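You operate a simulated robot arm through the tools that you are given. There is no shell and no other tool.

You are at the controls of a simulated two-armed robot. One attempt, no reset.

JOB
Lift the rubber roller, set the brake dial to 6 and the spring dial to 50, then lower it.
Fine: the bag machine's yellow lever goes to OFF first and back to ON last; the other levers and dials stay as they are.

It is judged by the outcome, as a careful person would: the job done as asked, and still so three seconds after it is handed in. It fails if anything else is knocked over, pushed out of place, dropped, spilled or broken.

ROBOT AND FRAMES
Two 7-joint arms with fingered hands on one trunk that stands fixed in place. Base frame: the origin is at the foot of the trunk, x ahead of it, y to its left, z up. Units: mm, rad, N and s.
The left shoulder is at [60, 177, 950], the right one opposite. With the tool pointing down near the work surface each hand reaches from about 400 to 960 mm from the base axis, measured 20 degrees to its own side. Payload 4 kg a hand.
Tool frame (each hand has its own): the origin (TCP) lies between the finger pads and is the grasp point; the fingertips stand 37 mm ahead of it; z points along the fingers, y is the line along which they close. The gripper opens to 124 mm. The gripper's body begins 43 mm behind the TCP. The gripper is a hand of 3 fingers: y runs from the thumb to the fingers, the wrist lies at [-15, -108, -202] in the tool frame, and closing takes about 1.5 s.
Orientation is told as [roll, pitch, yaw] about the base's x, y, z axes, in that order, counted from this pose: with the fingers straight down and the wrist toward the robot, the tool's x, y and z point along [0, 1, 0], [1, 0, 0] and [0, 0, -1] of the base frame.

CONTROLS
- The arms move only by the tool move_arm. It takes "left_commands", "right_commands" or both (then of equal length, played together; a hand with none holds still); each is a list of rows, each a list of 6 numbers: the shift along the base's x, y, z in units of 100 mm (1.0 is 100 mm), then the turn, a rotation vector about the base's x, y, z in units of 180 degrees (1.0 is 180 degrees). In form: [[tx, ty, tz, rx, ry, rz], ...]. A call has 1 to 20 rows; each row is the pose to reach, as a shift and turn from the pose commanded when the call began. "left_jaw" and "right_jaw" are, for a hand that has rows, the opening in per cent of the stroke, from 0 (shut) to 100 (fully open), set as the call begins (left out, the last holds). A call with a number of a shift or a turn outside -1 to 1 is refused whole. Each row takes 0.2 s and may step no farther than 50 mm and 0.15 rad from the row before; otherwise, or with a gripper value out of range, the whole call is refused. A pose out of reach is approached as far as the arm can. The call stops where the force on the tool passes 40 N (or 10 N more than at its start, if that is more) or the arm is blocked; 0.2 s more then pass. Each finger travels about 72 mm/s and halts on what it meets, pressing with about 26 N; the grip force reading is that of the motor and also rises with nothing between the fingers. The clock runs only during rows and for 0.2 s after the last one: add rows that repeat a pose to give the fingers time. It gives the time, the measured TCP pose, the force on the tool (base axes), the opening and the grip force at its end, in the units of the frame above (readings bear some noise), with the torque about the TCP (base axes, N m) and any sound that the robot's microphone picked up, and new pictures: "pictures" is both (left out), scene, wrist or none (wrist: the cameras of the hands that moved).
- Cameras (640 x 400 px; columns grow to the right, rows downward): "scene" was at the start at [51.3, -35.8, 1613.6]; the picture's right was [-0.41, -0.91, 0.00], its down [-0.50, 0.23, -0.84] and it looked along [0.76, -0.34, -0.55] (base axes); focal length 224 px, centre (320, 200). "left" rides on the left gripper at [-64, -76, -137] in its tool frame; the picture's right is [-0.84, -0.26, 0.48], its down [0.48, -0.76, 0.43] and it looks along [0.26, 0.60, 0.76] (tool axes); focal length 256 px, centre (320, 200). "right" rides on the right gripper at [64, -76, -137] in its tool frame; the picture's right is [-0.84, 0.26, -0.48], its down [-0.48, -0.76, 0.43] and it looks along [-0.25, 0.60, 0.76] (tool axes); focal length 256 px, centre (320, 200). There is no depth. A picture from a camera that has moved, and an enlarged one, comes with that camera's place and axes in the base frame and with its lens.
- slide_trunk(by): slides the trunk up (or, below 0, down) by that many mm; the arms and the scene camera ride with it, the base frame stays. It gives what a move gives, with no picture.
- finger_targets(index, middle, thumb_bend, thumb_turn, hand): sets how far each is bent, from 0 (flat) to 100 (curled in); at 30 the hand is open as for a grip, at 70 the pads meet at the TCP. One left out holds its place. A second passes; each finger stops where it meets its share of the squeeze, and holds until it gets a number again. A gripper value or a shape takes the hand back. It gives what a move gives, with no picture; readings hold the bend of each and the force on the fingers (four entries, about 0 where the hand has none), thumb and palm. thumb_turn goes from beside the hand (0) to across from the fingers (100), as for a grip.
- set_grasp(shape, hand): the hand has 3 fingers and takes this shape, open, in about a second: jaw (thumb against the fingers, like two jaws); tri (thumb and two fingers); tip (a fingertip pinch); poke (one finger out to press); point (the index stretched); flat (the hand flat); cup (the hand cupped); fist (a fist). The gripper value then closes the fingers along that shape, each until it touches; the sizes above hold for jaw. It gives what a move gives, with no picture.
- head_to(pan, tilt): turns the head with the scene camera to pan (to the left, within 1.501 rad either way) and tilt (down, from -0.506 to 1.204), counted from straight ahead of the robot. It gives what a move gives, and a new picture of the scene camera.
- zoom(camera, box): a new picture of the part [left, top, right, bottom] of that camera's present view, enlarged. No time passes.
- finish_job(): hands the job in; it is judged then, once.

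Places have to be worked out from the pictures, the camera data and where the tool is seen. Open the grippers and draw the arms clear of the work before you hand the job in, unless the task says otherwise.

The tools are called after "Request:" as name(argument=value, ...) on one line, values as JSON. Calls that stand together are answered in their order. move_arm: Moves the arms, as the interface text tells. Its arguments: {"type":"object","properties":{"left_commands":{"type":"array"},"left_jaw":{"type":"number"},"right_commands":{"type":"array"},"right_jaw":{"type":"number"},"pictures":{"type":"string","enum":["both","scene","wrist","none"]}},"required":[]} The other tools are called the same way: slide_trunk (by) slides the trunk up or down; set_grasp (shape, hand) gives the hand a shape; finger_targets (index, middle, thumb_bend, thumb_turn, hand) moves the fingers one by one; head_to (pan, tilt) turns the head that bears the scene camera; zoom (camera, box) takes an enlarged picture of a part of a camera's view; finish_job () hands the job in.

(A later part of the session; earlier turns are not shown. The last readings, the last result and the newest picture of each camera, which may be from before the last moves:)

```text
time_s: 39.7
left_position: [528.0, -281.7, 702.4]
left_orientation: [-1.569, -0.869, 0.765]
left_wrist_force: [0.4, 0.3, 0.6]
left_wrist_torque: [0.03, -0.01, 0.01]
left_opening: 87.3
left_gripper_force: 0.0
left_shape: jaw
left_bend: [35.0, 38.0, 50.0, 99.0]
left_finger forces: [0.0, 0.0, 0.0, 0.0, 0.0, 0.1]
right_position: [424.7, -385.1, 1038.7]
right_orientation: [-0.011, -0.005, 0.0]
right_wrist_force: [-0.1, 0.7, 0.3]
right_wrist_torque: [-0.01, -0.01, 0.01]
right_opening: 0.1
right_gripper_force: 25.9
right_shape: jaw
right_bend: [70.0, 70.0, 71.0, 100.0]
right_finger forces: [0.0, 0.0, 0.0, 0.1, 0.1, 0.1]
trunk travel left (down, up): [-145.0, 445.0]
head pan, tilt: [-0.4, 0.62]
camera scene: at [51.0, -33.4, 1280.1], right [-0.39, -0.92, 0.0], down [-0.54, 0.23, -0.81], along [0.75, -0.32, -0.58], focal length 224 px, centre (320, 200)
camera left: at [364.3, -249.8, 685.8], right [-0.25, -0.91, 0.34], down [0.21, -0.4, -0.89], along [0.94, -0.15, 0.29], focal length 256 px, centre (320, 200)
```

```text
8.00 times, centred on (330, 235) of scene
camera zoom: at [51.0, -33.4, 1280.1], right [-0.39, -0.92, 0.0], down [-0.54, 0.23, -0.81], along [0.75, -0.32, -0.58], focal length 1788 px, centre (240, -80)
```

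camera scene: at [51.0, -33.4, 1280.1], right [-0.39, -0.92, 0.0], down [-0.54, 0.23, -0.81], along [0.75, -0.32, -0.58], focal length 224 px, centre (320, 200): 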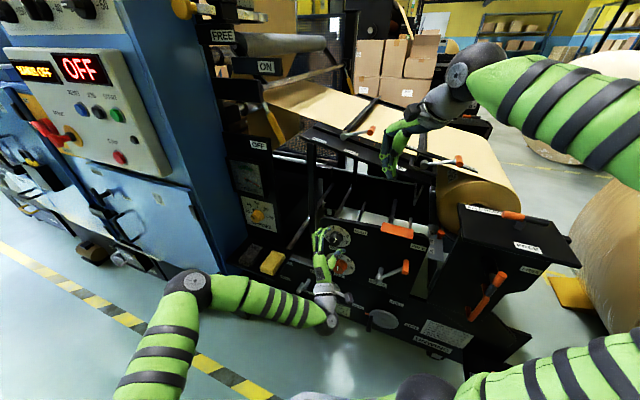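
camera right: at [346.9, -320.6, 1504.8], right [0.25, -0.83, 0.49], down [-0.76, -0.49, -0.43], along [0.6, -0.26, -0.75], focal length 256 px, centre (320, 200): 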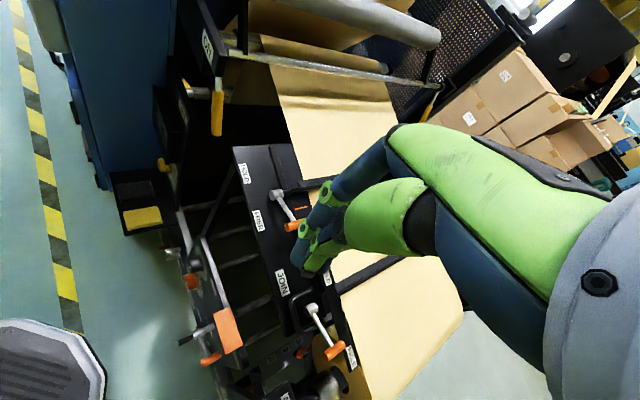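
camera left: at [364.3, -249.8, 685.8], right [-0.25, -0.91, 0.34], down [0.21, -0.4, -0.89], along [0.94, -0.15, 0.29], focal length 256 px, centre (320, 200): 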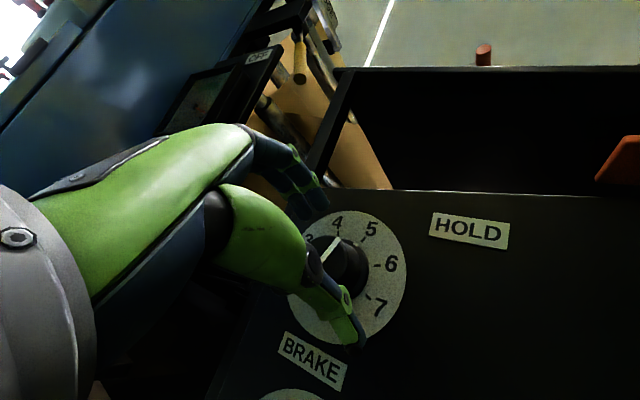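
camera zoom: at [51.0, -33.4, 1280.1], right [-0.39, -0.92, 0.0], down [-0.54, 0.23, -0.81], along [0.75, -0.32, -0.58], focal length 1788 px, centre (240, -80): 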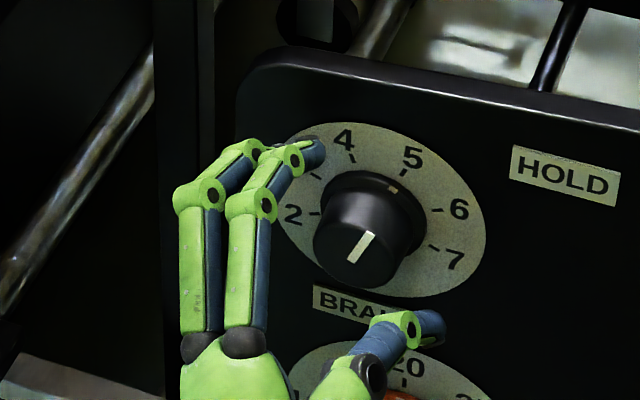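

Fingers straddle the knob nicely. I advance another 6 mm, then close on it.

Request:
move_arm(left_commands=[[0.02, -0.022, -0.02, 0, 0, 0], [0.042, -0.043, -0.02, 0, 0, 0]], pictures="none")

Request:
move_arm(left_commands=[[0, 0, 0, 0, 0, 0], [0, 0, 0, 0, 0, 0], [0, 0, 0, 0, 0, 0], [0, 0, 0, 0, 0, 0], [0, 0, 0, 0, 0, 0], [0, 0, 0, 0, 0, 0]], left_jaw=10, pictures="wrist")

Request:
zoom(camera="scene", box=[300, 215, 364, 255])

Request:
zoom(camera="left", box=[240, 180, 480, 330])

```text
time_s: 40.3
left_position: [531.8, -286.0, 699.0]
left_orientation: [-1.57, -0.872, 0.766]
left_wrist_force: [0.1, -1.0, 0.4]
left_wrist_torque: [0.0, -0.03, 0.0]
left_opening: 87.0
left_gripper_force: 0.1
left_shape: jaw
left_bend: [35.0, 38.0, 50.0, 99.0]
left_finger forces: [0.0, 0.0, 0.1, 0.0, 0.0, 0.0]
right_position: [423.9, -384.5, 1039.5]
right_orientation: [-0.011, -0.005, 0.0]
right_wrist_force: [0.0, 0.3, -0.4]
right_wrist_torque: [-0.02, 0.02, 0.01]
right_opening: 0.2
right_gripper_force: 26.3
right_shape: jaw
right_bend: [70.0, 70.0, 71.0, 100.0]
right_finger forces: [0.0, 0.0, 0.1, 0.1, 0.0, 0.0]
trunk travel left (down, up): [-145.0, 445.0]
head pan, tilt: [-0.4, 0.62]
```

```text
time_s: 41.7
left_position: [532.9, -288.0, 698.8]
left_orientation: [-1.57, -0.873, 0.763]
left_wrist_force: [-9.5, -0.1, -7.3]
left_wrist_torque: [0.01, 0.04, -0.05]
left_opening: 42.6
left_gripper_force: 25.8
left_shape: jaw
left_bend: [52.0, 54.0, 59.0, 100.0]
left_finger forces: [13.6, 7.6, 0.0, 0.0, 31.2, 0.1]
right_position: [424.1, -385.0, 1038.9]
right_orientation: [-0.011, -0.004, -0.001]
right_wrist_force: [0.3, 0.6, -0.3]
right_wrist_torque: [-0.04, 0.01, -0.03]
right_opening: 0.0
right_gripper_force: 25.9
right_shape: jaw
right_bend: [70.0, 70.0, 71.0, 100.0]
right_finger forces: [0.0, 0.1, 0.0, 0.0, 0.2, 0.1]
trunk travel left (down, up): [-145.0, 445.0]
head pan, tilt: [-0.4, 0.62]
camera left: at [368.0, -254.7, 683.2], right [-0.25, -0.91, 0.34], down [0.21, -0.4, -0.89], along [0.94, -0.15, 0.29], focal length 256 px, centre (320, 200)
```

left: 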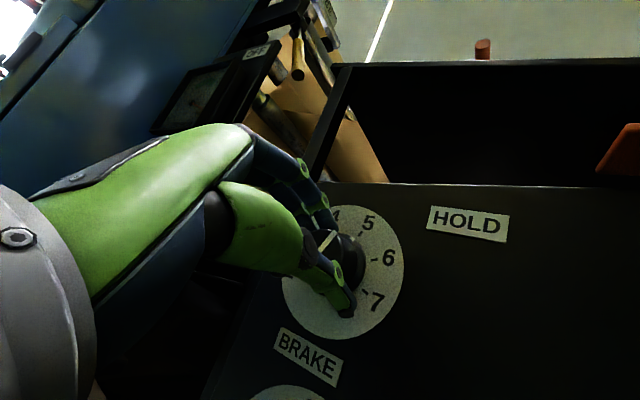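

```text
10.00 times, centred on (332, 235) of scene
camera zoom: at [50.7, -33.7, 1280.0], right [-0.39, -0.92, 0.0], down [-0.53, 0.23, -0.81], along [0.75, -0.32, -0.58], focal length 2235 px, centre (200, -150)
```

zoom: 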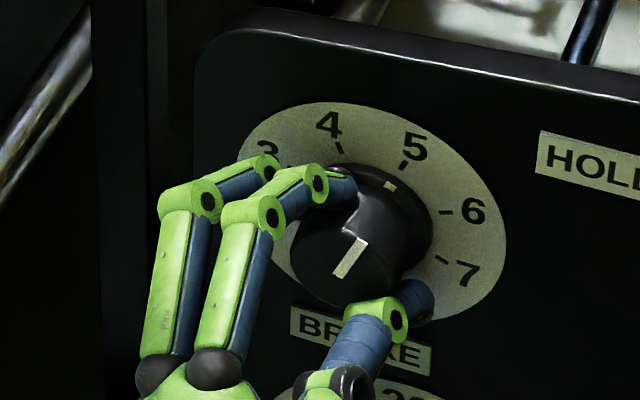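

```text
2.67 times, centred on (360, 255) of left
camera zoom: at [368.0, -254.7, 683.2], right [-0.25, -0.91, 0.34], down [0.21, -0.4, -0.89], along [0.94, -0.15, 0.29], focal length 683 px, centre (213, 53)
```

zoom: 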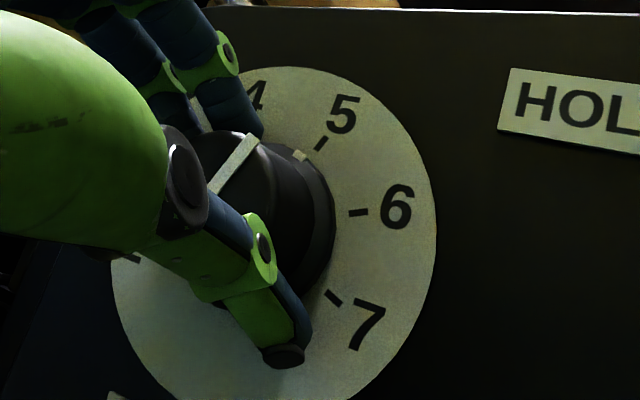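

The knob is held (opening 42.6 mm = knob diameter) with a slight sideways load. I ease the hand 2 mm along the closing line and turn the first half, 22.5° clockwise.

Request:
move_arm(left_commands=[[-0.012, -0.011, -0.018, 0, 0, 0], [-0.012, -0.011, -0.018, 0.0217, -0.0226, 0], [-0.012, -0.011, -0.018, 0.0433, -0.0451, 0], [-0.012, -0.011, -0.018, 0.065, -0.0677, 0], [-0.012, -0.011, -0.018, 0.0867, -0.0903, 0]], pictures="wrist")

Request:
zoom(camera="scene", box=[300, 215, 364, 255])

Request:
zoom(camera="left", box=[240, 180, 480, 330])

```text
time_s: 42.9
left_position: [531.5, -287.9, 697.3]
left_orientation: [-1.574, -1.268, 0.768]
left_wrist_force: [-4.9, 5.8, -1.1]
left_wrist_torque: [-0.21, -0.14, 0.08]
left_opening: 42.0
left_gripper_force: 26.0
left_shape: jaw
left_bend: [52.0, 54.0, 60.0, 100.0]
left_finger forces: [16.8, 10.3, 0.0, 0.0, 27.5, 0.0]
right_position: [423.8, -384.0, 1038.4]
right_orientation: [-0.012, -0.005, -0.001]
right_wrist_force: [0.7, -0.4, -0.5]
right_wrist_torque: [0.03, -0.03, 0.02]
right_opening: 0.1
right_gripper_force: 25.9
right_shape: jaw
right_bend: [70.0, 70.0, 71.0, 100.0]
right_finger forces: [0.1, 0.1, 0.0, 0.0, 0.0, 0.0]
trunk travel left (down, up): [-145.0, 445.0]
head pan, tilt: [-0.4, 0.62]
camera left: at [377.9, -245.6, 644.8], right [-0.3, -0.95, 0.01], down [0.47, -0.15, -0.87], along [0.83, -0.25, 0.49], focal length 256 px, centre (320, 200)
```

left: 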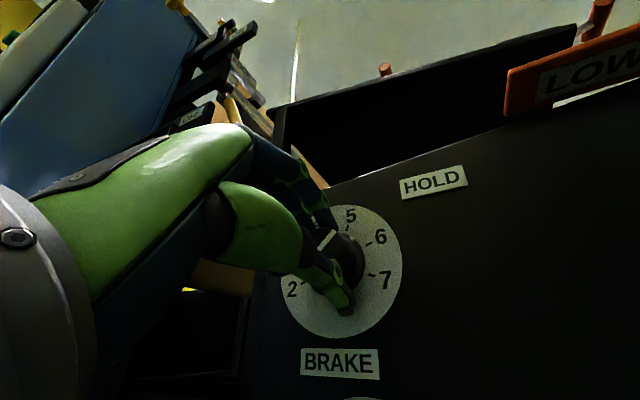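

```text
10.00 times, centred on (332, 235) of scene
camera zoom: at [50.8, -33.0, 1280.1], right [-0.39, -0.92, 0.0], down [-0.53, 0.23, -0.81], along [0.75, -0.32, -0.58], focal length 2235 px, centre (200, -150)
```

zoom: 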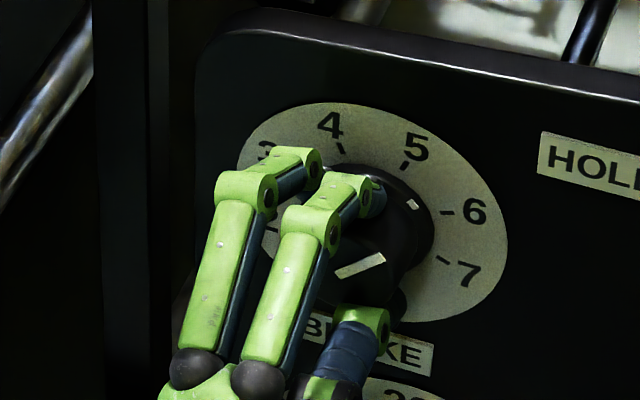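

```text
2.67 times, centred on (360, 255) of left
camera zoom: at [377.9, -245.6, 644.8], right [-0.3, -0.95, 0.01], down [0.47, -0.15, -0.87], along [0.83, -0.25, 0.49], focal length 683 px, centre (213, 53)
```

zoom: 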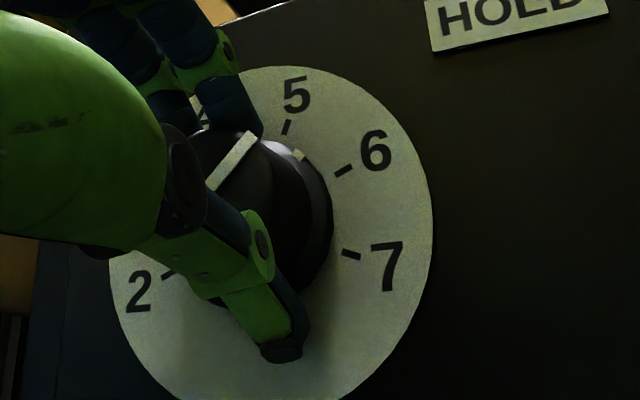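

The knob follows the hand exactly, the mark now halfway from 5 to 6. I turn the remaining 22.5°.

Request:
move_arm(left_commands=[[0, 0, 0, 0.0217, -0.0226, 0], [0, 0, 0, 0.0433, -0.0451, 0], [0, 0, 0, 0.065, -0.0677, 0], [0, 0, 0, 0.0867, -0.0903, 0], [0, 0, 0, 0.0867, -0.0903, 0]], pictures="wrist")

Request:
zoom(camera="scene", box=[308, 215, 356, 245])

Request:
zoom(camera="left", box=[240, 180, 480, 330])

```text
time_s: 44.1
left_position: [531.1, -287.9, 697.5]
left_orientation: [1.542, -1.482, -2.345]
left_wrist_force: [-6.7, 15.7, -10.7]
left_wrist_torque: [0.01, 0.08, 0.14]
left_opening: 42.2
left_gripper_force: 26.3
left_shape: jaw
left_bend: [52.0, 54.0, 59.0, 100.0]
left_finger forces: [13.3, 9.3, 0.0, 0.0, 35.3, 0.0]
right_position: [423.6, -383.1, 1039.0]
right_orientation: [-0.011, -0.005, 0.0]
right_wrist_force: [0.6, -0.1, 0.1]
right_wrist_torque: [0.02, 0.01, 0.0]
right_opening: 0.2
right_gripper_force: 26.5
right_shape: jaw
right_bend: [70.0, 70.0, 71.0, 100.0]
right_finger forces: [0.0, 0.0, 0.1, 0.0, 0.0, 0.0]
trunk travel left (down, up): [-145.0, 445.0]
head pan, tilt: [-0.4, 0.62]
camera left: at [397.7, -227.0, 616.7], right [-0.25, -0.91, -0.33], down [0.7, 0.07, -0.72], along [0.67, -0.41, 0.62], focal length 256 px, centre (320, 200)
```

left: 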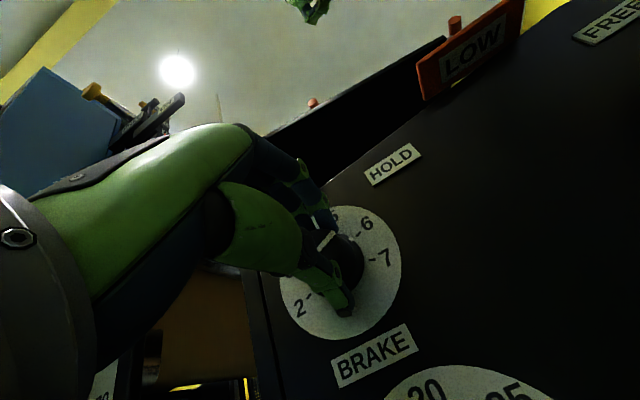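

```text
13.33 times, centred on (332, 230) of scene
camera zoom: at [51.1, -32.7, 1280.0], right [-0.39, -0.92, 0.0], down [-0.54, 0.23, -0.81], along [0.75, -0.32, -0.58], focal length 2980 px, centre (160, -200)
```

zoom: 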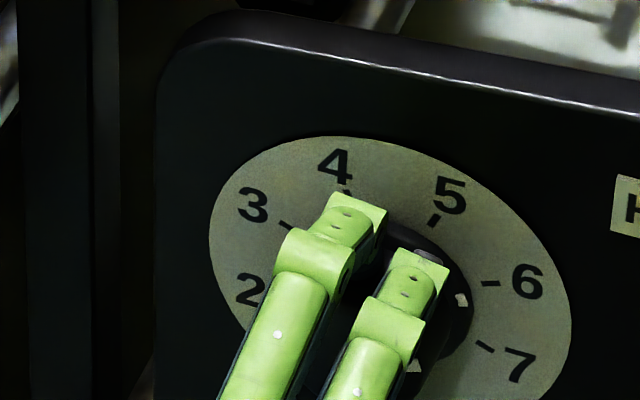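

```text
2.67 times, centred on (360, 255) of left
camera zoom: at [397.7, -227.0, 616.7], right [-0.25, -0.91, -0.33], down [0.7, 0.07, -0.72], along [0.67, -0.41, 0.62], focal length 683 px, centre (213, 53)
```

zoom: 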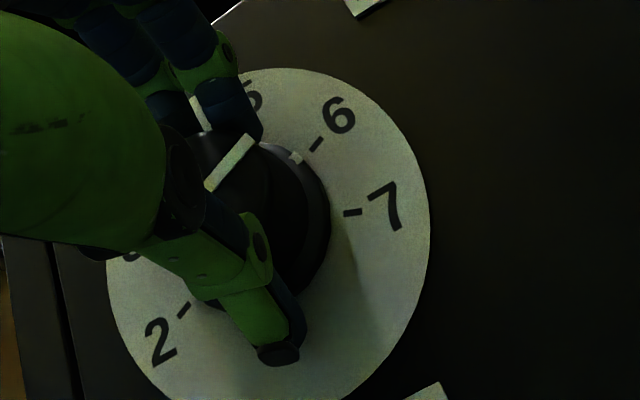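

The mark now sits at 6 in the wrist view. I open the fingers and back straight out to verify.

Request:
move_arm(left_commands=[[0, 0, 0, 0, 0, 0], [0, 0, 0, 0, 0, 0], [0, 0, 0, 0, 0, 0], [0, 0, 0, 0, 0, 0]], left_jaw=70, pictures="none")

Request:
move_arm(left_commands=[[-0.14, 0.144, 0, 0, 0, 0], [-0.28, 0.289, 0, 0, 0, 0], [-0.42, 0.433, 0, 0, 0, 0], [-0.55, 0.577, 0, 0, 0, 0]])

Request:
zoom(camera="scene", box=[316, 220, 364, 250])

Request:
zoom(camera="left", box=[280, 220, 440, 320])

```text
time_s: 45.1
left_position: [532.1, -288.1, 698.0]
left_orientation: [1.563, -1.483, -2.37]
left_wrist_force: [0.4, -0.1, -0.6]
left_wrist_torque: [0.0, -0.03, 0.02]
left_opening: 86.8
left_gripper_force: 0.1
left_shape: jaw
left_bend: [35.0, 38.0, 50.0, 99.0]
left_finger forces: [0.1, 0.0, 0.1, 0.0, 0.0, 0.1]
right_position: [423.9, -384.6, 1038.0]
right_orientation: [-0.011, -0.004, 0.0]
right_wrist_force: [-0.5, 0.2, -0.4]
right_wrist_torque: [0.0, -0.05, 0.0]
right_opening: 0.0
right_gripper_force: 26.0
right_shape: jaw
right_bend: [70.0, 70.0, 71.0, 100.0]
right_finger forces: [0.2, 0.1, 0.0, 0.1, 0.1, 0.0]
trunk travel left (down, up): [-145.0, 445.0]
head pan, tilt: [-0.4, 0.62]
```

```text
time_s: 46.1
left_position: [477.1, -231.6, 697.9]
left_orientation: [1.564, -1.485, -2.368]
left_wrist_force: [-0.1, -0.5, -0.2]
left_wrist_torque: [-0.01, 0.01, -0.02]
left_opening: 86.3
left_gripper_force: 0.1
left_shape: jaw
left_bend: [35.0, 38.0, 50.0, 99.0]
left_finger forces: [0.0, 0.0, 0.0, 0.0, 0.0, 0.0]
right_position: [424.9, -383.6, 1037.1]
right_orientation: [-0.009, -0.006, 0.0]
right_wrist_force: [-0.6, -0.1, 0.9]
right_wrist_torque: [0.05, -0.02, 0.01]
right_opening: 0.0
right_gripper_force: 26.0
right_shape: jaw
right_bend: [70.0, 70.0, 71.0, 100.0]
right_finger forces: [0.0, 0.1, 0.1, 0.0, 0.0, 0.1]
trunk travel left (down, up): [-145.0, 445.0]
head pan, tilt: [-0.4, 0.62]
camera scene: at [51.0, -33.5, 1280.1], right [-0.39, -0.92, 0.0], down [-0.54, 0.23, -0.81], along [0.75, -0.32, -0.58], focal length 224 px, centre (320, 200)
camera left: at [342.8, -170.2, 617.9], right [-0.25, -0.91, -0.33], down [0.7, 0.07, -0.72], along [0.67, -0.41, 0.62], focal length 256 px, centre (320, 200)
```

scene: 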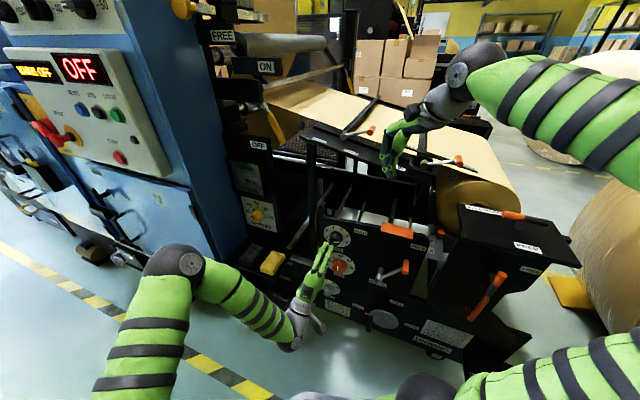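
left: 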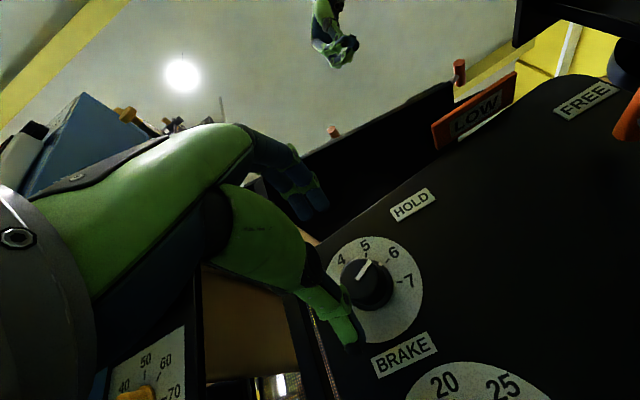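

```text
13.33 times, centred on (340, 235) of scene
camera zoom: at [51.0, -33.5, 1280.1], right [-0.39, -0.92, 0.0], down [-0.54, 0.23, -0.81], along [0.75, -0.32, -0.58], focal length 2980 px, centre (53, -267)
```

zoom: 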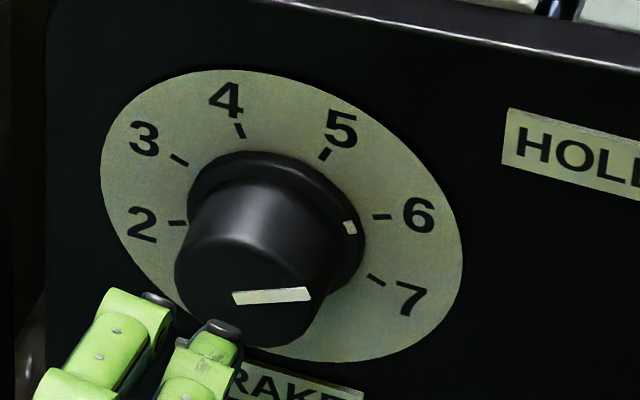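

```text
4.00 times, centred on (360, 270) of left
camera zoom: at [342.8, -170.2, 617.9], right [-0.25, -0.91, -0.33], down [0.7, 0.07, -0.72], along [0.67, -0.41, 0.62], focal length 1024 px, centre (160, -80)
```

zoom: 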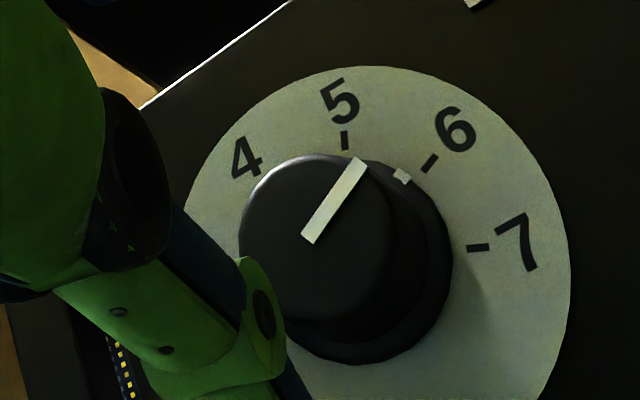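

The brake pointer now lines up with the 6 tick (measured within about 1°). Next the spring dial: I retreat, roll the hand back by 55° and move left, staying in front of the pedals.

Request:
move_arm(left_commands=[[-0.16, 0.17, 0, 0, 0, 0], [-0.33, 0.34, 0, 0, 0, 0], [-0.49, 0.5, 0, 0, 0, 0], [-0.45, 0.54, 0, -0.0264, 0.0276, 0], [-0.4, 0.59, 0, -0.0529, 0.0552, 0], [-0.36, 0.63, 0, -0.0793, 0.0827, 0], [-0.31, 0.68, 0, -0.1058, 0.1103, 0], [-0.27, 0.72, 0, -0.1322, 0.1379, 0], [-0.22, 0.76, 0, -0.1586, 0.1655, 0], [-0.18, 0.81, 0, -0.1851, 0.193, 0], [-0.133, 0.85, 0, -0.2115, 0.2206, 0]], pictures="none")

Request:
move_arm(left_commands=[[0.25, 0.25, 0, 0, 0, 0], [0.5, 0.5, 0, 0, 0, 0], [0.75, 0.75, 0, 0, 0, 0], [1.0, 1.0, 0, 0, 0, 0]])

```text
time_s: 48.5
left_position: [463.9, -146.7, 698.4]
left_orientation: [-1.57, -0.696, 0.762]
left_wrist_force: [-0.3, 0.3, -0.6]
left_wrist_torque: [-0.02, -0.01, 0.03]
left_opening: 86.8
left_gripper_force: 0.1
left_shape: jaw
left_bend: [35.0, 38.0, 50.0, 99.0]
left_finger forces: [0.0, 0.1, 0.0, 0.1, 0.0, 0.1]
right_position: [423.6, -384.9, 1038.6]
right_orientation: [-0.011, -0.007, 0.0]
right_wrist_force: [0.7, -0.2, -0.1]
right_wrist_torque: [0.0, -0.03, -0.01]
right_opening: 0.0
right_gripper_force: 26.1
right_shape: jaw
right_bend: [70.0, 70.0, 71.0, 100.0]
right_finger forces: [0.0, 0.0, 0.0, 0.1, 0.1, 0.0]
trunk travel left (down, up): [-145.0, 445.0]
head pan, tilt: [-0.4, 0.62]
```

```text
time_s: 49.5
left_position: [561.7, -46.8, 697.7]
left_orientation: [-1.57, -0.7, 0.762]
left_wrist_force: [0.2, 0.3, -0.4]
left_wrist_torque: [-0.01, 0.01, 0.01]
left_opening: 86.4
left_gripper_force: 0.0
left_shape: jaw
left_bend: [35.0, 38.0, 50.0, 99.0]
left_finger forces: [0.0, 0.1, 0.0, 0.1, 0.1, 0.0]
right_position: [424.1, -384.3, 1038.6]
right_orientation: [-0.01, -0.005, 0.001]
right_wrist_force: [-0.5, 0.2, -0.4]
right_wrist_torque: [0.03, 0.01, 0.01]
right_opening: 0.0
right_gripper_force: 26.8
right_shape: jaw
right_bend: [70.0, 70.0, 71.0, 100.0]
right_finger forces: [0.1, 0.0, 0.0, 0.0, 0.1, 0.0]
trunk travel left (down, up): [-145.0, 445.0]
head pan, tilt: [-0.4, 0.62]
camera scene: at [51.0, -33.5, 1280.1], right [-0.39, -0.92, 0.0], down [-0.54, 0.23, -0.81], along [0.75, -0.32, -0.58], focal length 224 px, centre (320, 200)
camera left: at [398.0, -15.6, 698.5], right [-0.2, -0.86, 0.48], down [0.1, -0.5, -0.86], along [0.97, -0.12, 0.19], focal length 256 px, centre (320, 200)
```

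scene: 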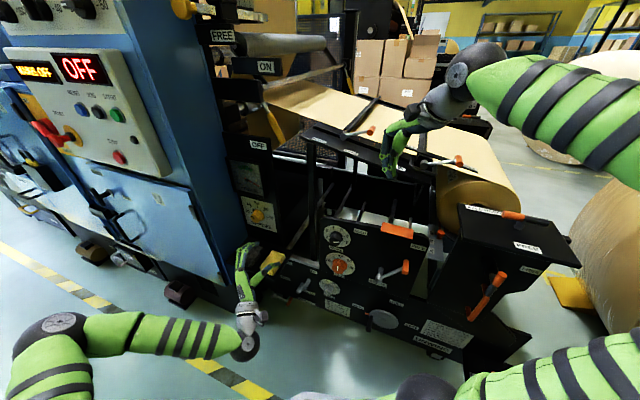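
left: 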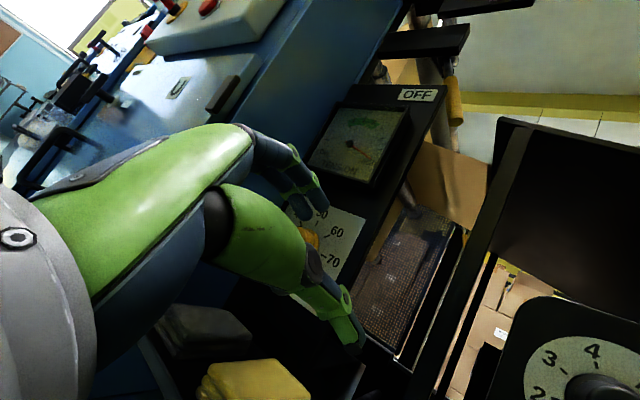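

Clear so far, moving above/in front of the pedals. I continue left to line up with the spring knob axis.

Request:
move_arm(left_commands=[[0.25, 0.25, 0, 0, 0, 0], [0.5, 0.5, 0, 0, 0, 0], [0.75, 0.75, 0, 0, 0, 0], [1.0, 1.0, 0, 0, 0, 0]])

Request:
zoom(camera="left", box=[280, 200, 440, 300])

Request:
zoom(camera="scene", box=[180, 180, 340, 280])

```text
time_s: 50.5
left_position: [664.8, 54.9, 698.1]
left_orientation: [-1.569, -0.698, 0.762]
left_wrist_force: [-0.1, -0.2, 0.7]
left_wrist_torque: [0.0, -0.03, 0.0]
left_opening: 86.7
left_gripper_force: 0.0
left_shape: jaw
left_bend: [35.0, 38.0, 50.0, 99.0]
left_finger forces: [0.0, 0.0, 0.0, 0.0, 0.1, 0.0]
right_position: [424.1, -384.5, 1038.8]
right_orientation: [-0.011, -0.005, 0.001]
right_wrist_force: [-0.1, -0.5, -0.9]
right_wrist_torque: [0.03, 0.01, -0.01]
right_opening: 0.1
right_gripper_force: 26.1
right_shape: jaw
right_bend: [70.0, 70.0, 71.0, 100.0]
right_finger forces: [0.1, 0.1, 0.0, 0.0, 0.1, 0.0]
trunk travel left (down, up): [-145.0, 445.0]
head pan, tilt: [-0.4, 0.62]
camera scene: at [51.0, -33.5, 1280.1], right [-0.39, -0.92, 0.0], down [-0.54, 0.23, -0.81], along [0.75, -0.32, -0.58], focal length 224 px, centre (320, 200)
camera left: at [500.1, 85.9, 698.5], right [-0.2, -0.86, 0.48], down [0.1, -0.5, -0.86], along [0.97, -0.12, 0.19], focal length 256 px, centre (320, 200)
```

scene: 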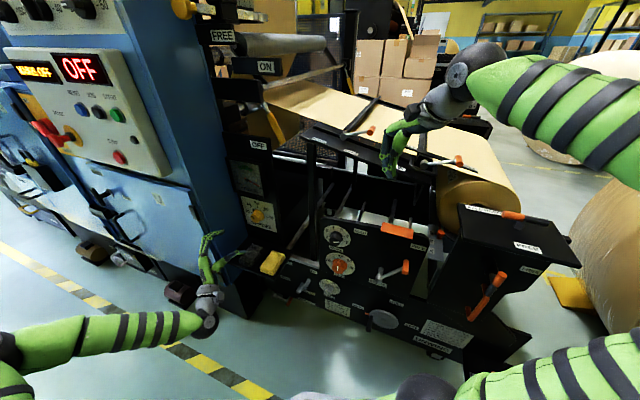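
left: 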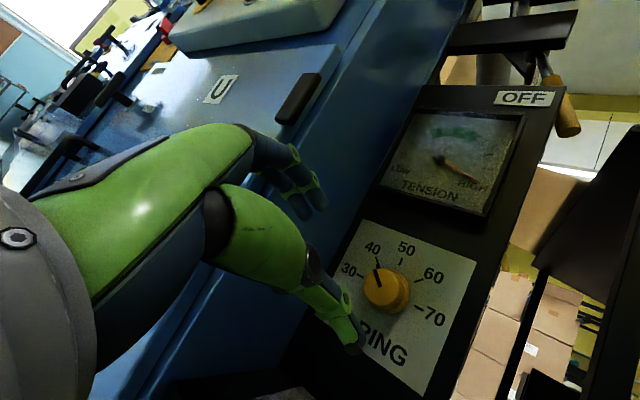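

```text
4.00 times, centred on (360, 250) of left
camera zoom: at [500.1, 85.9, 698.5], right [-0.2, -0.86, 0.48], down [0.1, -0.5, -0.86], along [0.97, -0.12, 0.19], focal length 1024 px, centre (160, 0)
```

zoom: 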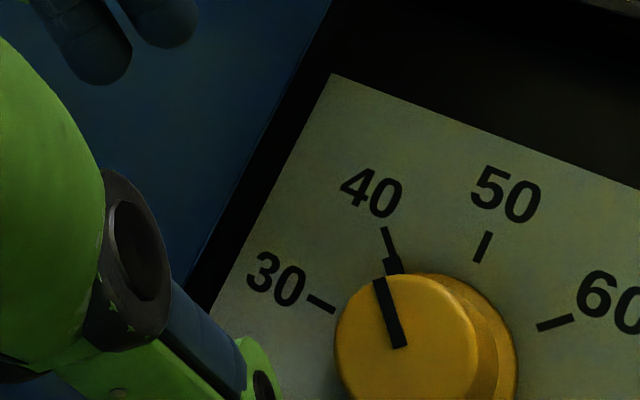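

```text
4.00 times, centred on (260, 230) of scene
camera zoom: at [51.0, -33.5, 1280.1], right [-0.39, -0.92, 0.0], down [-0.54, 0.23, -0.81], along [0.75, -0.32, -0.58], focal length 894 px, centre (560, 80)
```

zoom: 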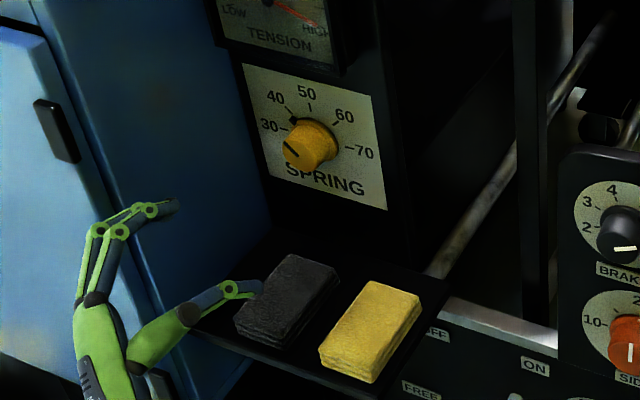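

The spring knob centre measures ~3.5 mm left and ~2 mm above the tool axis. I correct for that and advance 100 mm toward it.

Request:
move_arm(left_commands=[[0.15, -0.13, 0.015, 0, 0, 0], [0.3, -0.26, 0.015, 0, 0, 0], [0.44, -0.41, 0.015, 0, 0, 0], [0.58, -0.55, 0.015, 0, 0, 0], [0.717, -0.698, 0.015, 0, 0, 0]])

Request:
zoom(camera="left", box=[280, 200, 440, 300])

Request:
zoom(camera="scene", box=[200, 180, 328, 260])

```text
time_s: 51.7
left_position: [734.5, -15.9, 698.8]
left_orientation: [-1.569, -0.698, 0.765]
left_wrist_force: [-0.5, 0.4, 0.4]
left_wrist_torque: [0.02, -0.01, 0.01]
left_opening: 86.9
left_gripper_force: 0.0
left_shape: jaw
left_bend: [35.0, 38.0, 50.0, 99.0]
left_finger forces: [0.1, 0.0, 0.0, 0.0, 0.0, 0.1]
right_position: [424.8, -384.9, 1039.1]
right_orientation: [-0.012, -0.006, 0.001]
right_wrist_force: [0.6, -0.2, -0.4]
right_wrist_torque: [-0.02, 0.0, 0.01]
right_opening: 0.2
right_gripper_force: 26.3
right_shape: jaw
right_bend: [70.0, 70.0, 71.0, 100.0]
right_finger forces: [0.0, 0.0, 0.0, 0.1, 0.0, 0.0]
trunk travel left (down, up): [-145.0, 445.0]
head pan, tilt: [-0.4, 0.62]
camera scene: at [51.0, -33.3, 1280.1], right [-0.39, -0.92, 0.0], down [-0.54, 0.23, -0.81], along [0.75, -0.32, -0.58], focal length 224 px, centre (320, 200)
camera left: at [569.8, 15.6, 699.8], right [-0.2, -0.86, 0.48], down [0.1, -0.5, -0.86], along [0.98, -0.12, 0.19], focal length 256 px, centre (320, 200)
```

scene: 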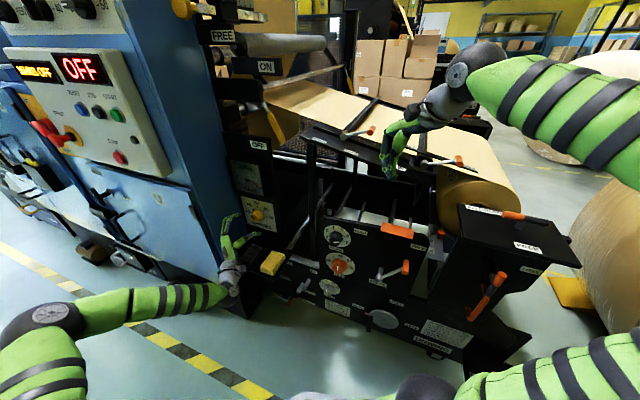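
left: 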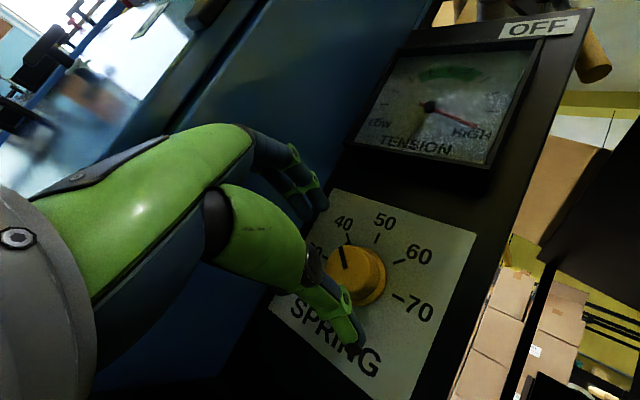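

```text
4.00 times, centred on (360, 250) of left
camera zoom: at [569.8, 15.6, 699.8], right [-0.2, -0.86, 0.48], down [0.1, -0.5, -0.86], along [0.98, -0.12, 0.19], focal length 1024 px, centre (160, 0)
```

zoom: 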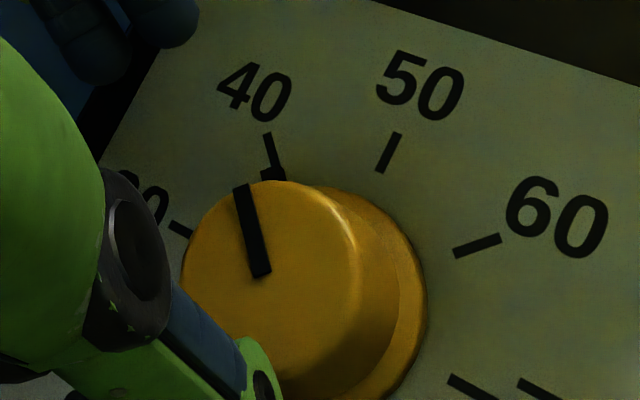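

```text
5.00 times, centred on (264, 220) of scene
camera zoom: at [51.0, -33.3, 1280.1], right [-0.39, -0.92, 0.0], down [-0.54, 0.23, -0.81], along [0.75, -0.32, -0.58], focal length 1118 px, centre (600, 100)
```

zoom: 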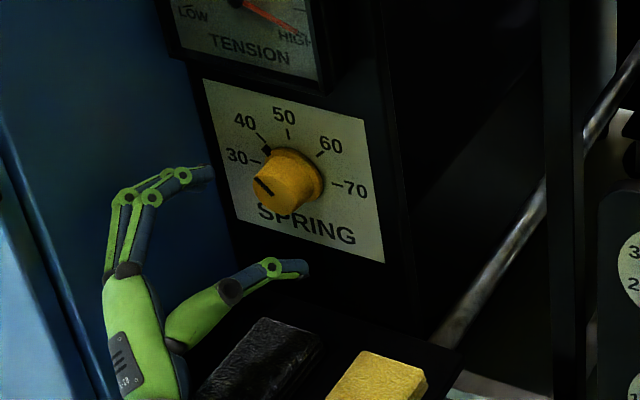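

Alignment is within about 1.5 mm. I advance the final 48 mm to straddle the spring knob.

Request:
move_arm(left_commands=[[0.085, -0.085, 0.01, 0, 0, 0], [0.17, -0.17, 0.01, 0, 0, 0], [0.255, -0.255, 0.01, 0, 0, 0], [0.339, -0.339, 0.01, 0, 0, 0]], pictures="wrist")

Request:
zoom(camera="left", box=[240, 160, 480, 310])

Request:
zoom(camera="scene", box=[216, 190, 296, 240])

```text
time_s: 52.7
left_position: [769.1, -48.7, 701.5]
left_orientation: [-1.569, -0.698, 0.763]
left_wrist_force: [0.1, 0.1, 0.5]
left_wrist_torque: [-0.02, 0.0, -0.03]
left_opening: 86.6
left_gripper_force: 0.0
left_shape: jaw
left_bend: [35.0, 38.0, 50.0, 99.0]
left_finger forces: [0.0, 0.0, 0.0, 0.0, 0.0, 0.0]
right_position: [424.3, -385.0, 1039.1]
right_orientation: [-0.01, -0.004, 0.0]
right_wrist_force: [-0.1, 0.1, 0.0]
right_wrist_torque: [-0.05, 0.01, -0.03]
right_opening: 0.1
right_gripper_force: 26.3
right_shape: jaw
right_bend: [70.0, 70.0, 71.0, 100.0]
right_finger forces: [0.0, 0.0, 0.0, 0.0, 0.1, 0.0]
trunk travel left (down, up): [-145.0, 445.0]
head pan, tilt: [-0.4, 0.62]
camera left: at [604.2, -17.7, 701.3], right [-0.2, -0.86, 0.48], down [0.1, -0.5, -0.86], along [0.97, -0.12, 0.19], focal length 256 px, centre (320, 200)
```

left: 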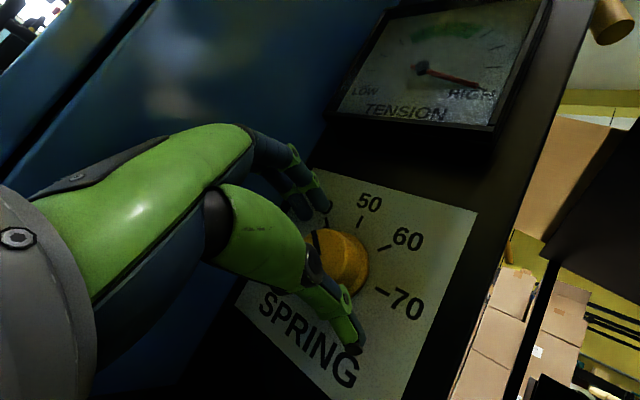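

```text
2.67 times, centred on (360, 235) of left
camera zoom: at [604.2, -17.7, 701.3], right [-0.2, -0.86, 0.48], down [0.1, -0.5, -0.86], along [0.97, -0.12, 0.19], focal length 683 px, centre (213, 107)
```

zoom: 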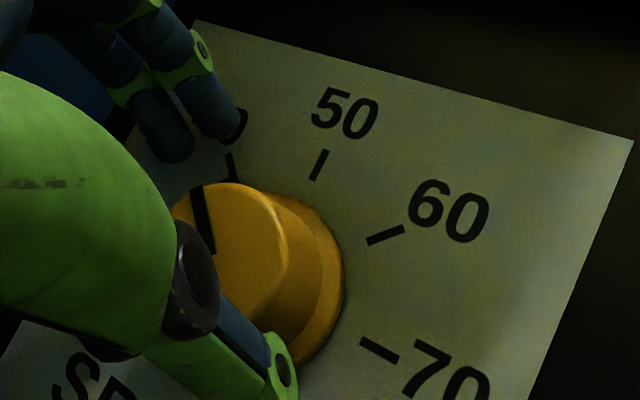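

```text
8.00 times, centred on (256, 215) of scene
camera zoom: at [51.0, -33.3, 1280.1], right [-0.39, -0.92, 0.0], down [-0.54, 0.23, -0.81], along [0.75, -0.32, -0.58], focal length 1788 px, centre (832, 80)
```

zoom: 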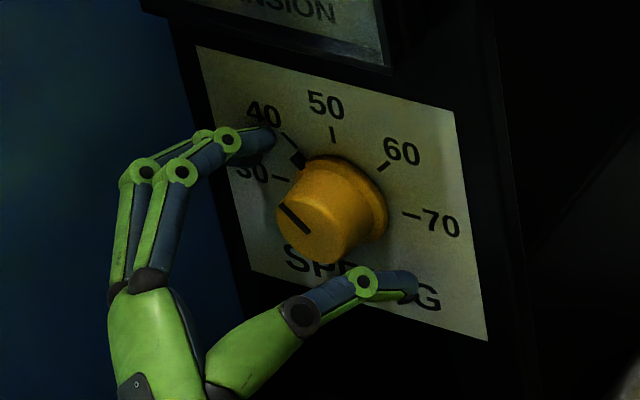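

The fingertips straddle the knob. I close on it.

Request:
move_arm(left_commands=[[0, 0, 0, 0, 0, 0], [0, 0, 0, 0, 0, 0], [0, 0, 0, 0, 0, 0], [0, 0, 0, 0, 0, 0], [0, 0, 0, 0, 0, 0], [0, 0, 0, 0, 0, 0]], left_jaw=10, pictures="none")

Request:
zoom(camera="left", box=[240, 160, 480, 310])

Request:
zoom(camera="scene", box=[216, 190, 296, 240])

```text
time_s: 54.1
left_position: [768.5, -48.7, 700.0]
left_orientation: [-1.569, -0.695, 0.762]
left_wrist_force: [-7.9, 0.3, -4.3]
left_wrist_torque: [0.01, 0.01, -0.05]
left_opening: 45.3
left_gripper_force: 25.7
left_shape: jaw
left_bend: [51.0, 54.0, 58.0, 100.0]
left_finger forces: [14.3, 7.6, 0.1, 0.0, 29.7, 0.1]
right_position: [424.2, -384.4, 1039.5]
right_orientation: [-0.01, -0.006, 0.002]
right_wrist_force: [0.7, 0.4, 0.3]
right_wrist_torque: [0.0, 0.03, 0.01]
right_opening: 0.0
right_gripper_force: 26.7
right_shape: jaw
right_bend: [70.0, 70.0, 71.0, 100.0]
right_finger forces: [0.1, 0.1, 0.0, 0.0, 0.0, 0.0]
trunk travel left (down, up): [-145.0, 445.0]
head pan, tilt: [-0.4, 0.62]
```

```text
2.67 times, centred on (360, 235) of left
camera zoom: at [603.6, -17.7, 701.0], right [-0.2, -0.86, 0.48], down [0.1, -0.5, -0.86], along [0.97, -0.12, 0.19], focal length 683 px, centre (213, 107)
```

zoom: 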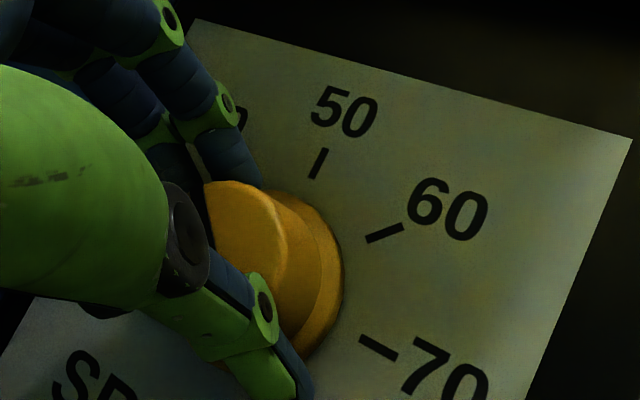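

```text
8.00 times, centred on (256, 215) of scene
camera zoom: at [50.8, -33.4, 1280.1], right [-0.39, -0.92, 0.0], down [-0.54, 0.23, -0.81], along [0.75, -0.32, -0.58], focal length 1788 px, centre (832, 80)
```

zoom: 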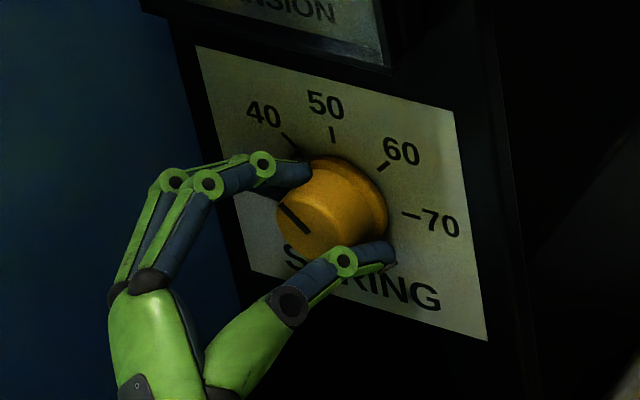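

Grip is firm. I ease off the side load slightly and turn 45° clockwise in small steps.

Request:
move_arm(left_commands=[[-0.011, -0.01, -0.013, 0, 0, 0], [-0.011, -0.01, -0.013, 0.0216, -0.0226, 0], [-0.011, -0.01, -0.013, 0.0433, -0.0451, 0], [-0.011, -0.01, -0.013, 0.065, -0.0677, 0], [-0.011, -0.01, -0.013, 0.0867, -0.0903, 0], [-0.011, -0.01, -0.013, 0.1083, -0.1128, 0], [-0.011, -0.01, -0.013, 0.13, -0.1354, 0], [-0.011, -0.01, -0.013, 0.1514, -0.1579, 0], [-0.011, -0.01, -0.013, 0.173, -0.1805, 0], [-0.011, -0.01, -0.013, 0.173, -0.1805, 0]], pictures="wrist")

Request:
zoom(camera="left", box=[240, 160, 480, 310])

Request:
zoom(camera="scene", box=[234, 194, 282, 224])

```text
time_s: 56.3
left_position: [767.9, -47.8, 697.0]
left_orientation: [-1.546, -1.485, 0.744]
left_wrist_force: [4.8, 6.6, -4.6]
left_wrist_torque: [-0.03, 0.05, 0.16]
left_opening: 43.9
left_gripper_force: 25.5
left_shape: jaw
left_bend: [51.0, 53.0, 59.0, 100.0]
left_finger forces: [12.3, 10.8, 0.0, 0.0, 27.9, 0.0]
right_position: [424.6, -384.9, 1039.1]
right_orientation: [-0.014, -0.005, -0.001]
right_wrist_force: [-1.1, 1.0, 0.2]
right_wrist_torque: [-0.04, 0.0, 0.02]
right_opening: 0.0
right_gripper_force: 26.7
right_shape: jaw
right_bend: [70.0, 70.0, 71.0, 100.0]
right_finger forces: [0.0, 0.0, 0.1, 0.0, 0.0, 0.0]
trunk travel left (down, up): [-145.0, 445.0]
head pan, tilt: [-0.4, 0.62]
camera left: at [623.6, 1.8, 628.4], right [-0.28, -0.94, -0.18], down [0.6, -0.02, -0.8], along [0.75, -0.34, 0.57], focal length 256 px, centre (320, 200)
```

left: 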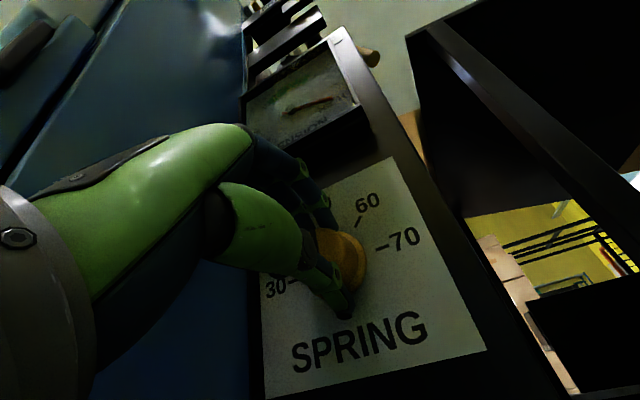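

```text
2.67 times, centred on (360, 235) of left
camera zoom: at [623.6, 1.8, 628.4], right [-0.28, -0.94, -0.18], down [0.6, -0.02, -0.8], along [0.75, -0.34, 0.57], focal length 683 px, centre (213, 107)
```

zoom: 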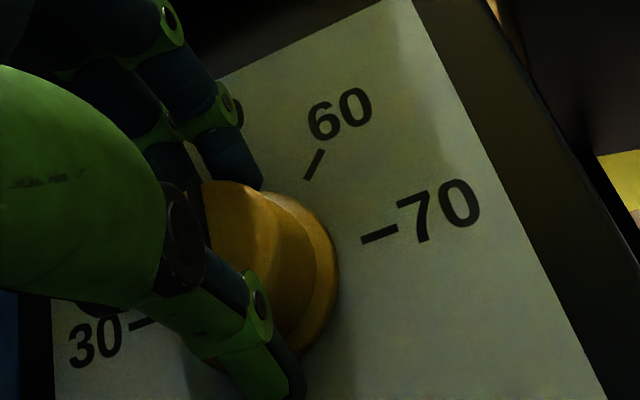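

```text
13.33 times, centred on (258, 209) of scene
camera zoom: at [51.6, -33.0, 1280.0], right [-0.39, -0.92, 0.0], down [-0.54, 0.23, -0.81], along [0.75, -0.32, -0.58], focal length 2980 px, centre (1147, 80)
```

zoom: 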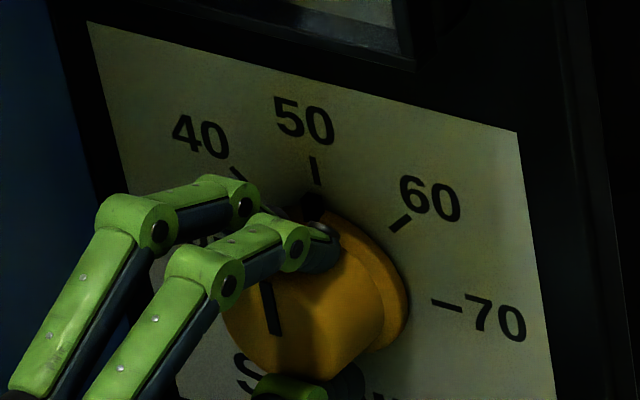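

The pointer tab sits right under the 50 tick. I open the fingers and back straight out to verify.

Request:
move_arm(left_commands=[[0, 0, 0, 0, 0, 0], [0, 0, 0, 0, 0, 0], [0, 0, 0, 0, 0, 0], [0, 0, 0, 0, 0, 0]], left_jaw=70, pictures="none")

Request:
move_arm(left_commands=[[-0.14, 0.144, 0, 0, 0, 0], [-0.28, 0.289, 0, 0, 0, 0], [-0.42, 0.433, 0, 0, 0, 0], [-0.55, 0.577, 0, 0, 0, 0]], pictures="wrist")

Request:
zoom(camera="scene", box=[234, 194, 282, 224])

Request:
zoom(camera="left", box=[280, 180, 440, 280])

```text
time_s: 57.3
left_position: [767.9, -49.9, 698.3]
left_orientation: [-1.56, -1.482, 0.754]
left_wrist_force: [-0.1, -0.4, 0.1]
left_wrist_torque: [-0.02, 0.0, 0.02]
left_opening: 86.3
left_gripper_force: 0.1
left_shape: jaw
left_bend: [35.0, 38.0, 50.0, 99.0]
left_finger forces: [0.0, 0.1, 0.0, 0.1, 0.0, 0.0]
right_position: [424.0, -384.7, 1039.9]
right_orientation: [-0.009, -0.006, 0.002]
right_wrist_force: [-0.2, 0.8, -0.2]
right_wrist_torque: [0.02, 0.0, 0.04]
right_opening: 0.3
right_gripper_force: 26.0
right_shape: jaw
right_bend: [70.0, 70.0, 71.0, 100.0]
right_finger forces: [0.0, 0.0, 0.1, 0.0, 0.0, 0.1]
trunk travel left (down, up): [-145.0, 445.0]
head pan, tilt: [-0.4, 0.62]
```

```text
time_s: 58.3
left_position: [711.9, 7.9, 698.7]
left_orientation: [-1.567, -1.483, 0.759]
left_wrist_force: [0.3, 0.0, -0.8]
left_wrist_torque: [0.02, 0.02, -0.05]
left_opening: 86.8
left_gripper_force: 0.0
left_shape: jaw
left_bend: [35.0, 38.0, 50.0, 99.0]
left_finger forces: [0.0, 0.1, 0.1, 0.0, 0.0, 0.0]
right_position: [424.1, -384.0, 1038.3]
right_orientation: [-0.01, -0.003, 0.0]
right_wrist_force: [-0.4, 0.4, -0.6]
right_wrist_torque: [0.0, 0.02, -0.02]
right_opening: 0.0
right_gripper_force: 25.9
right_shape: jaw
right_bend: [70.0, 70.0, 71.0, 100.0]
right_finger forces: [0.0, 0.1, 0.1, 0.0, 0.1, 0.0]
trunk travel left (down, up): [-145.0, 445.0]
head pan, tilt: [-0.4, 0.62]
camera left: at [567.8, 59.6, 629.2], right [-0.28, -0.94, -0.18], down [0.6, -0.03, -0.8], along [0.75, -0.34, 0.57], focal length 256 px, centre (320, 200)
```

left: 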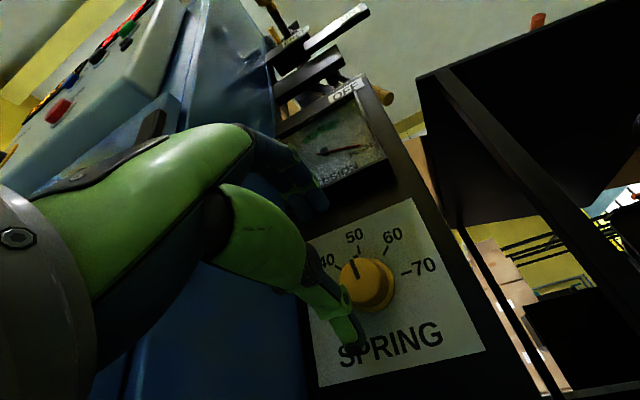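

```text
13.33 times, centred on (258, 209) of scene
camera zoom: at [51.0, -33.5, 1280.1], right [-0.39, -0.92, 0.0], down [-0.54, 0.23, -0.81], along [0.75, -0.32, -0.58], focal length 2980 px, centre (1147, 80)
```

zoom: 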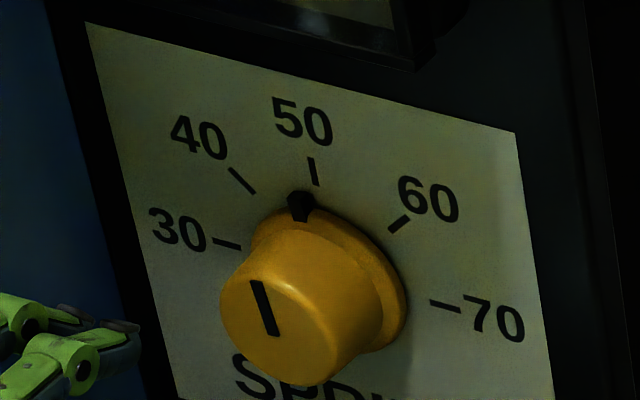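

```text
4.00 times, centred on (360, 230) of left
camera zoom: at [567.8, 59.6, 629.2], right [-0.28, -0.94, -0.18], down [0.6, -0.03, -0.8], along [0.75, -0.34, 0.57], focal length 1024 px, centre (160, 80)
```

zoom: 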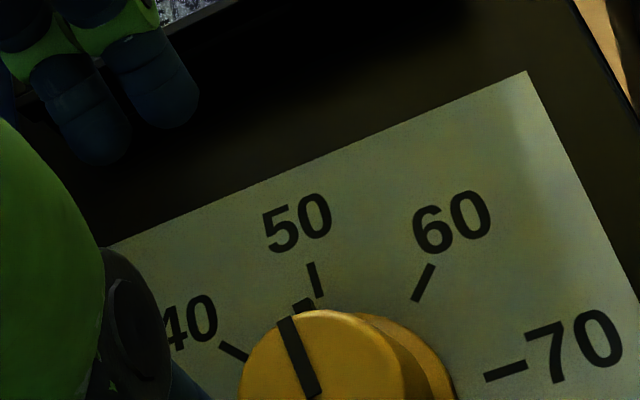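

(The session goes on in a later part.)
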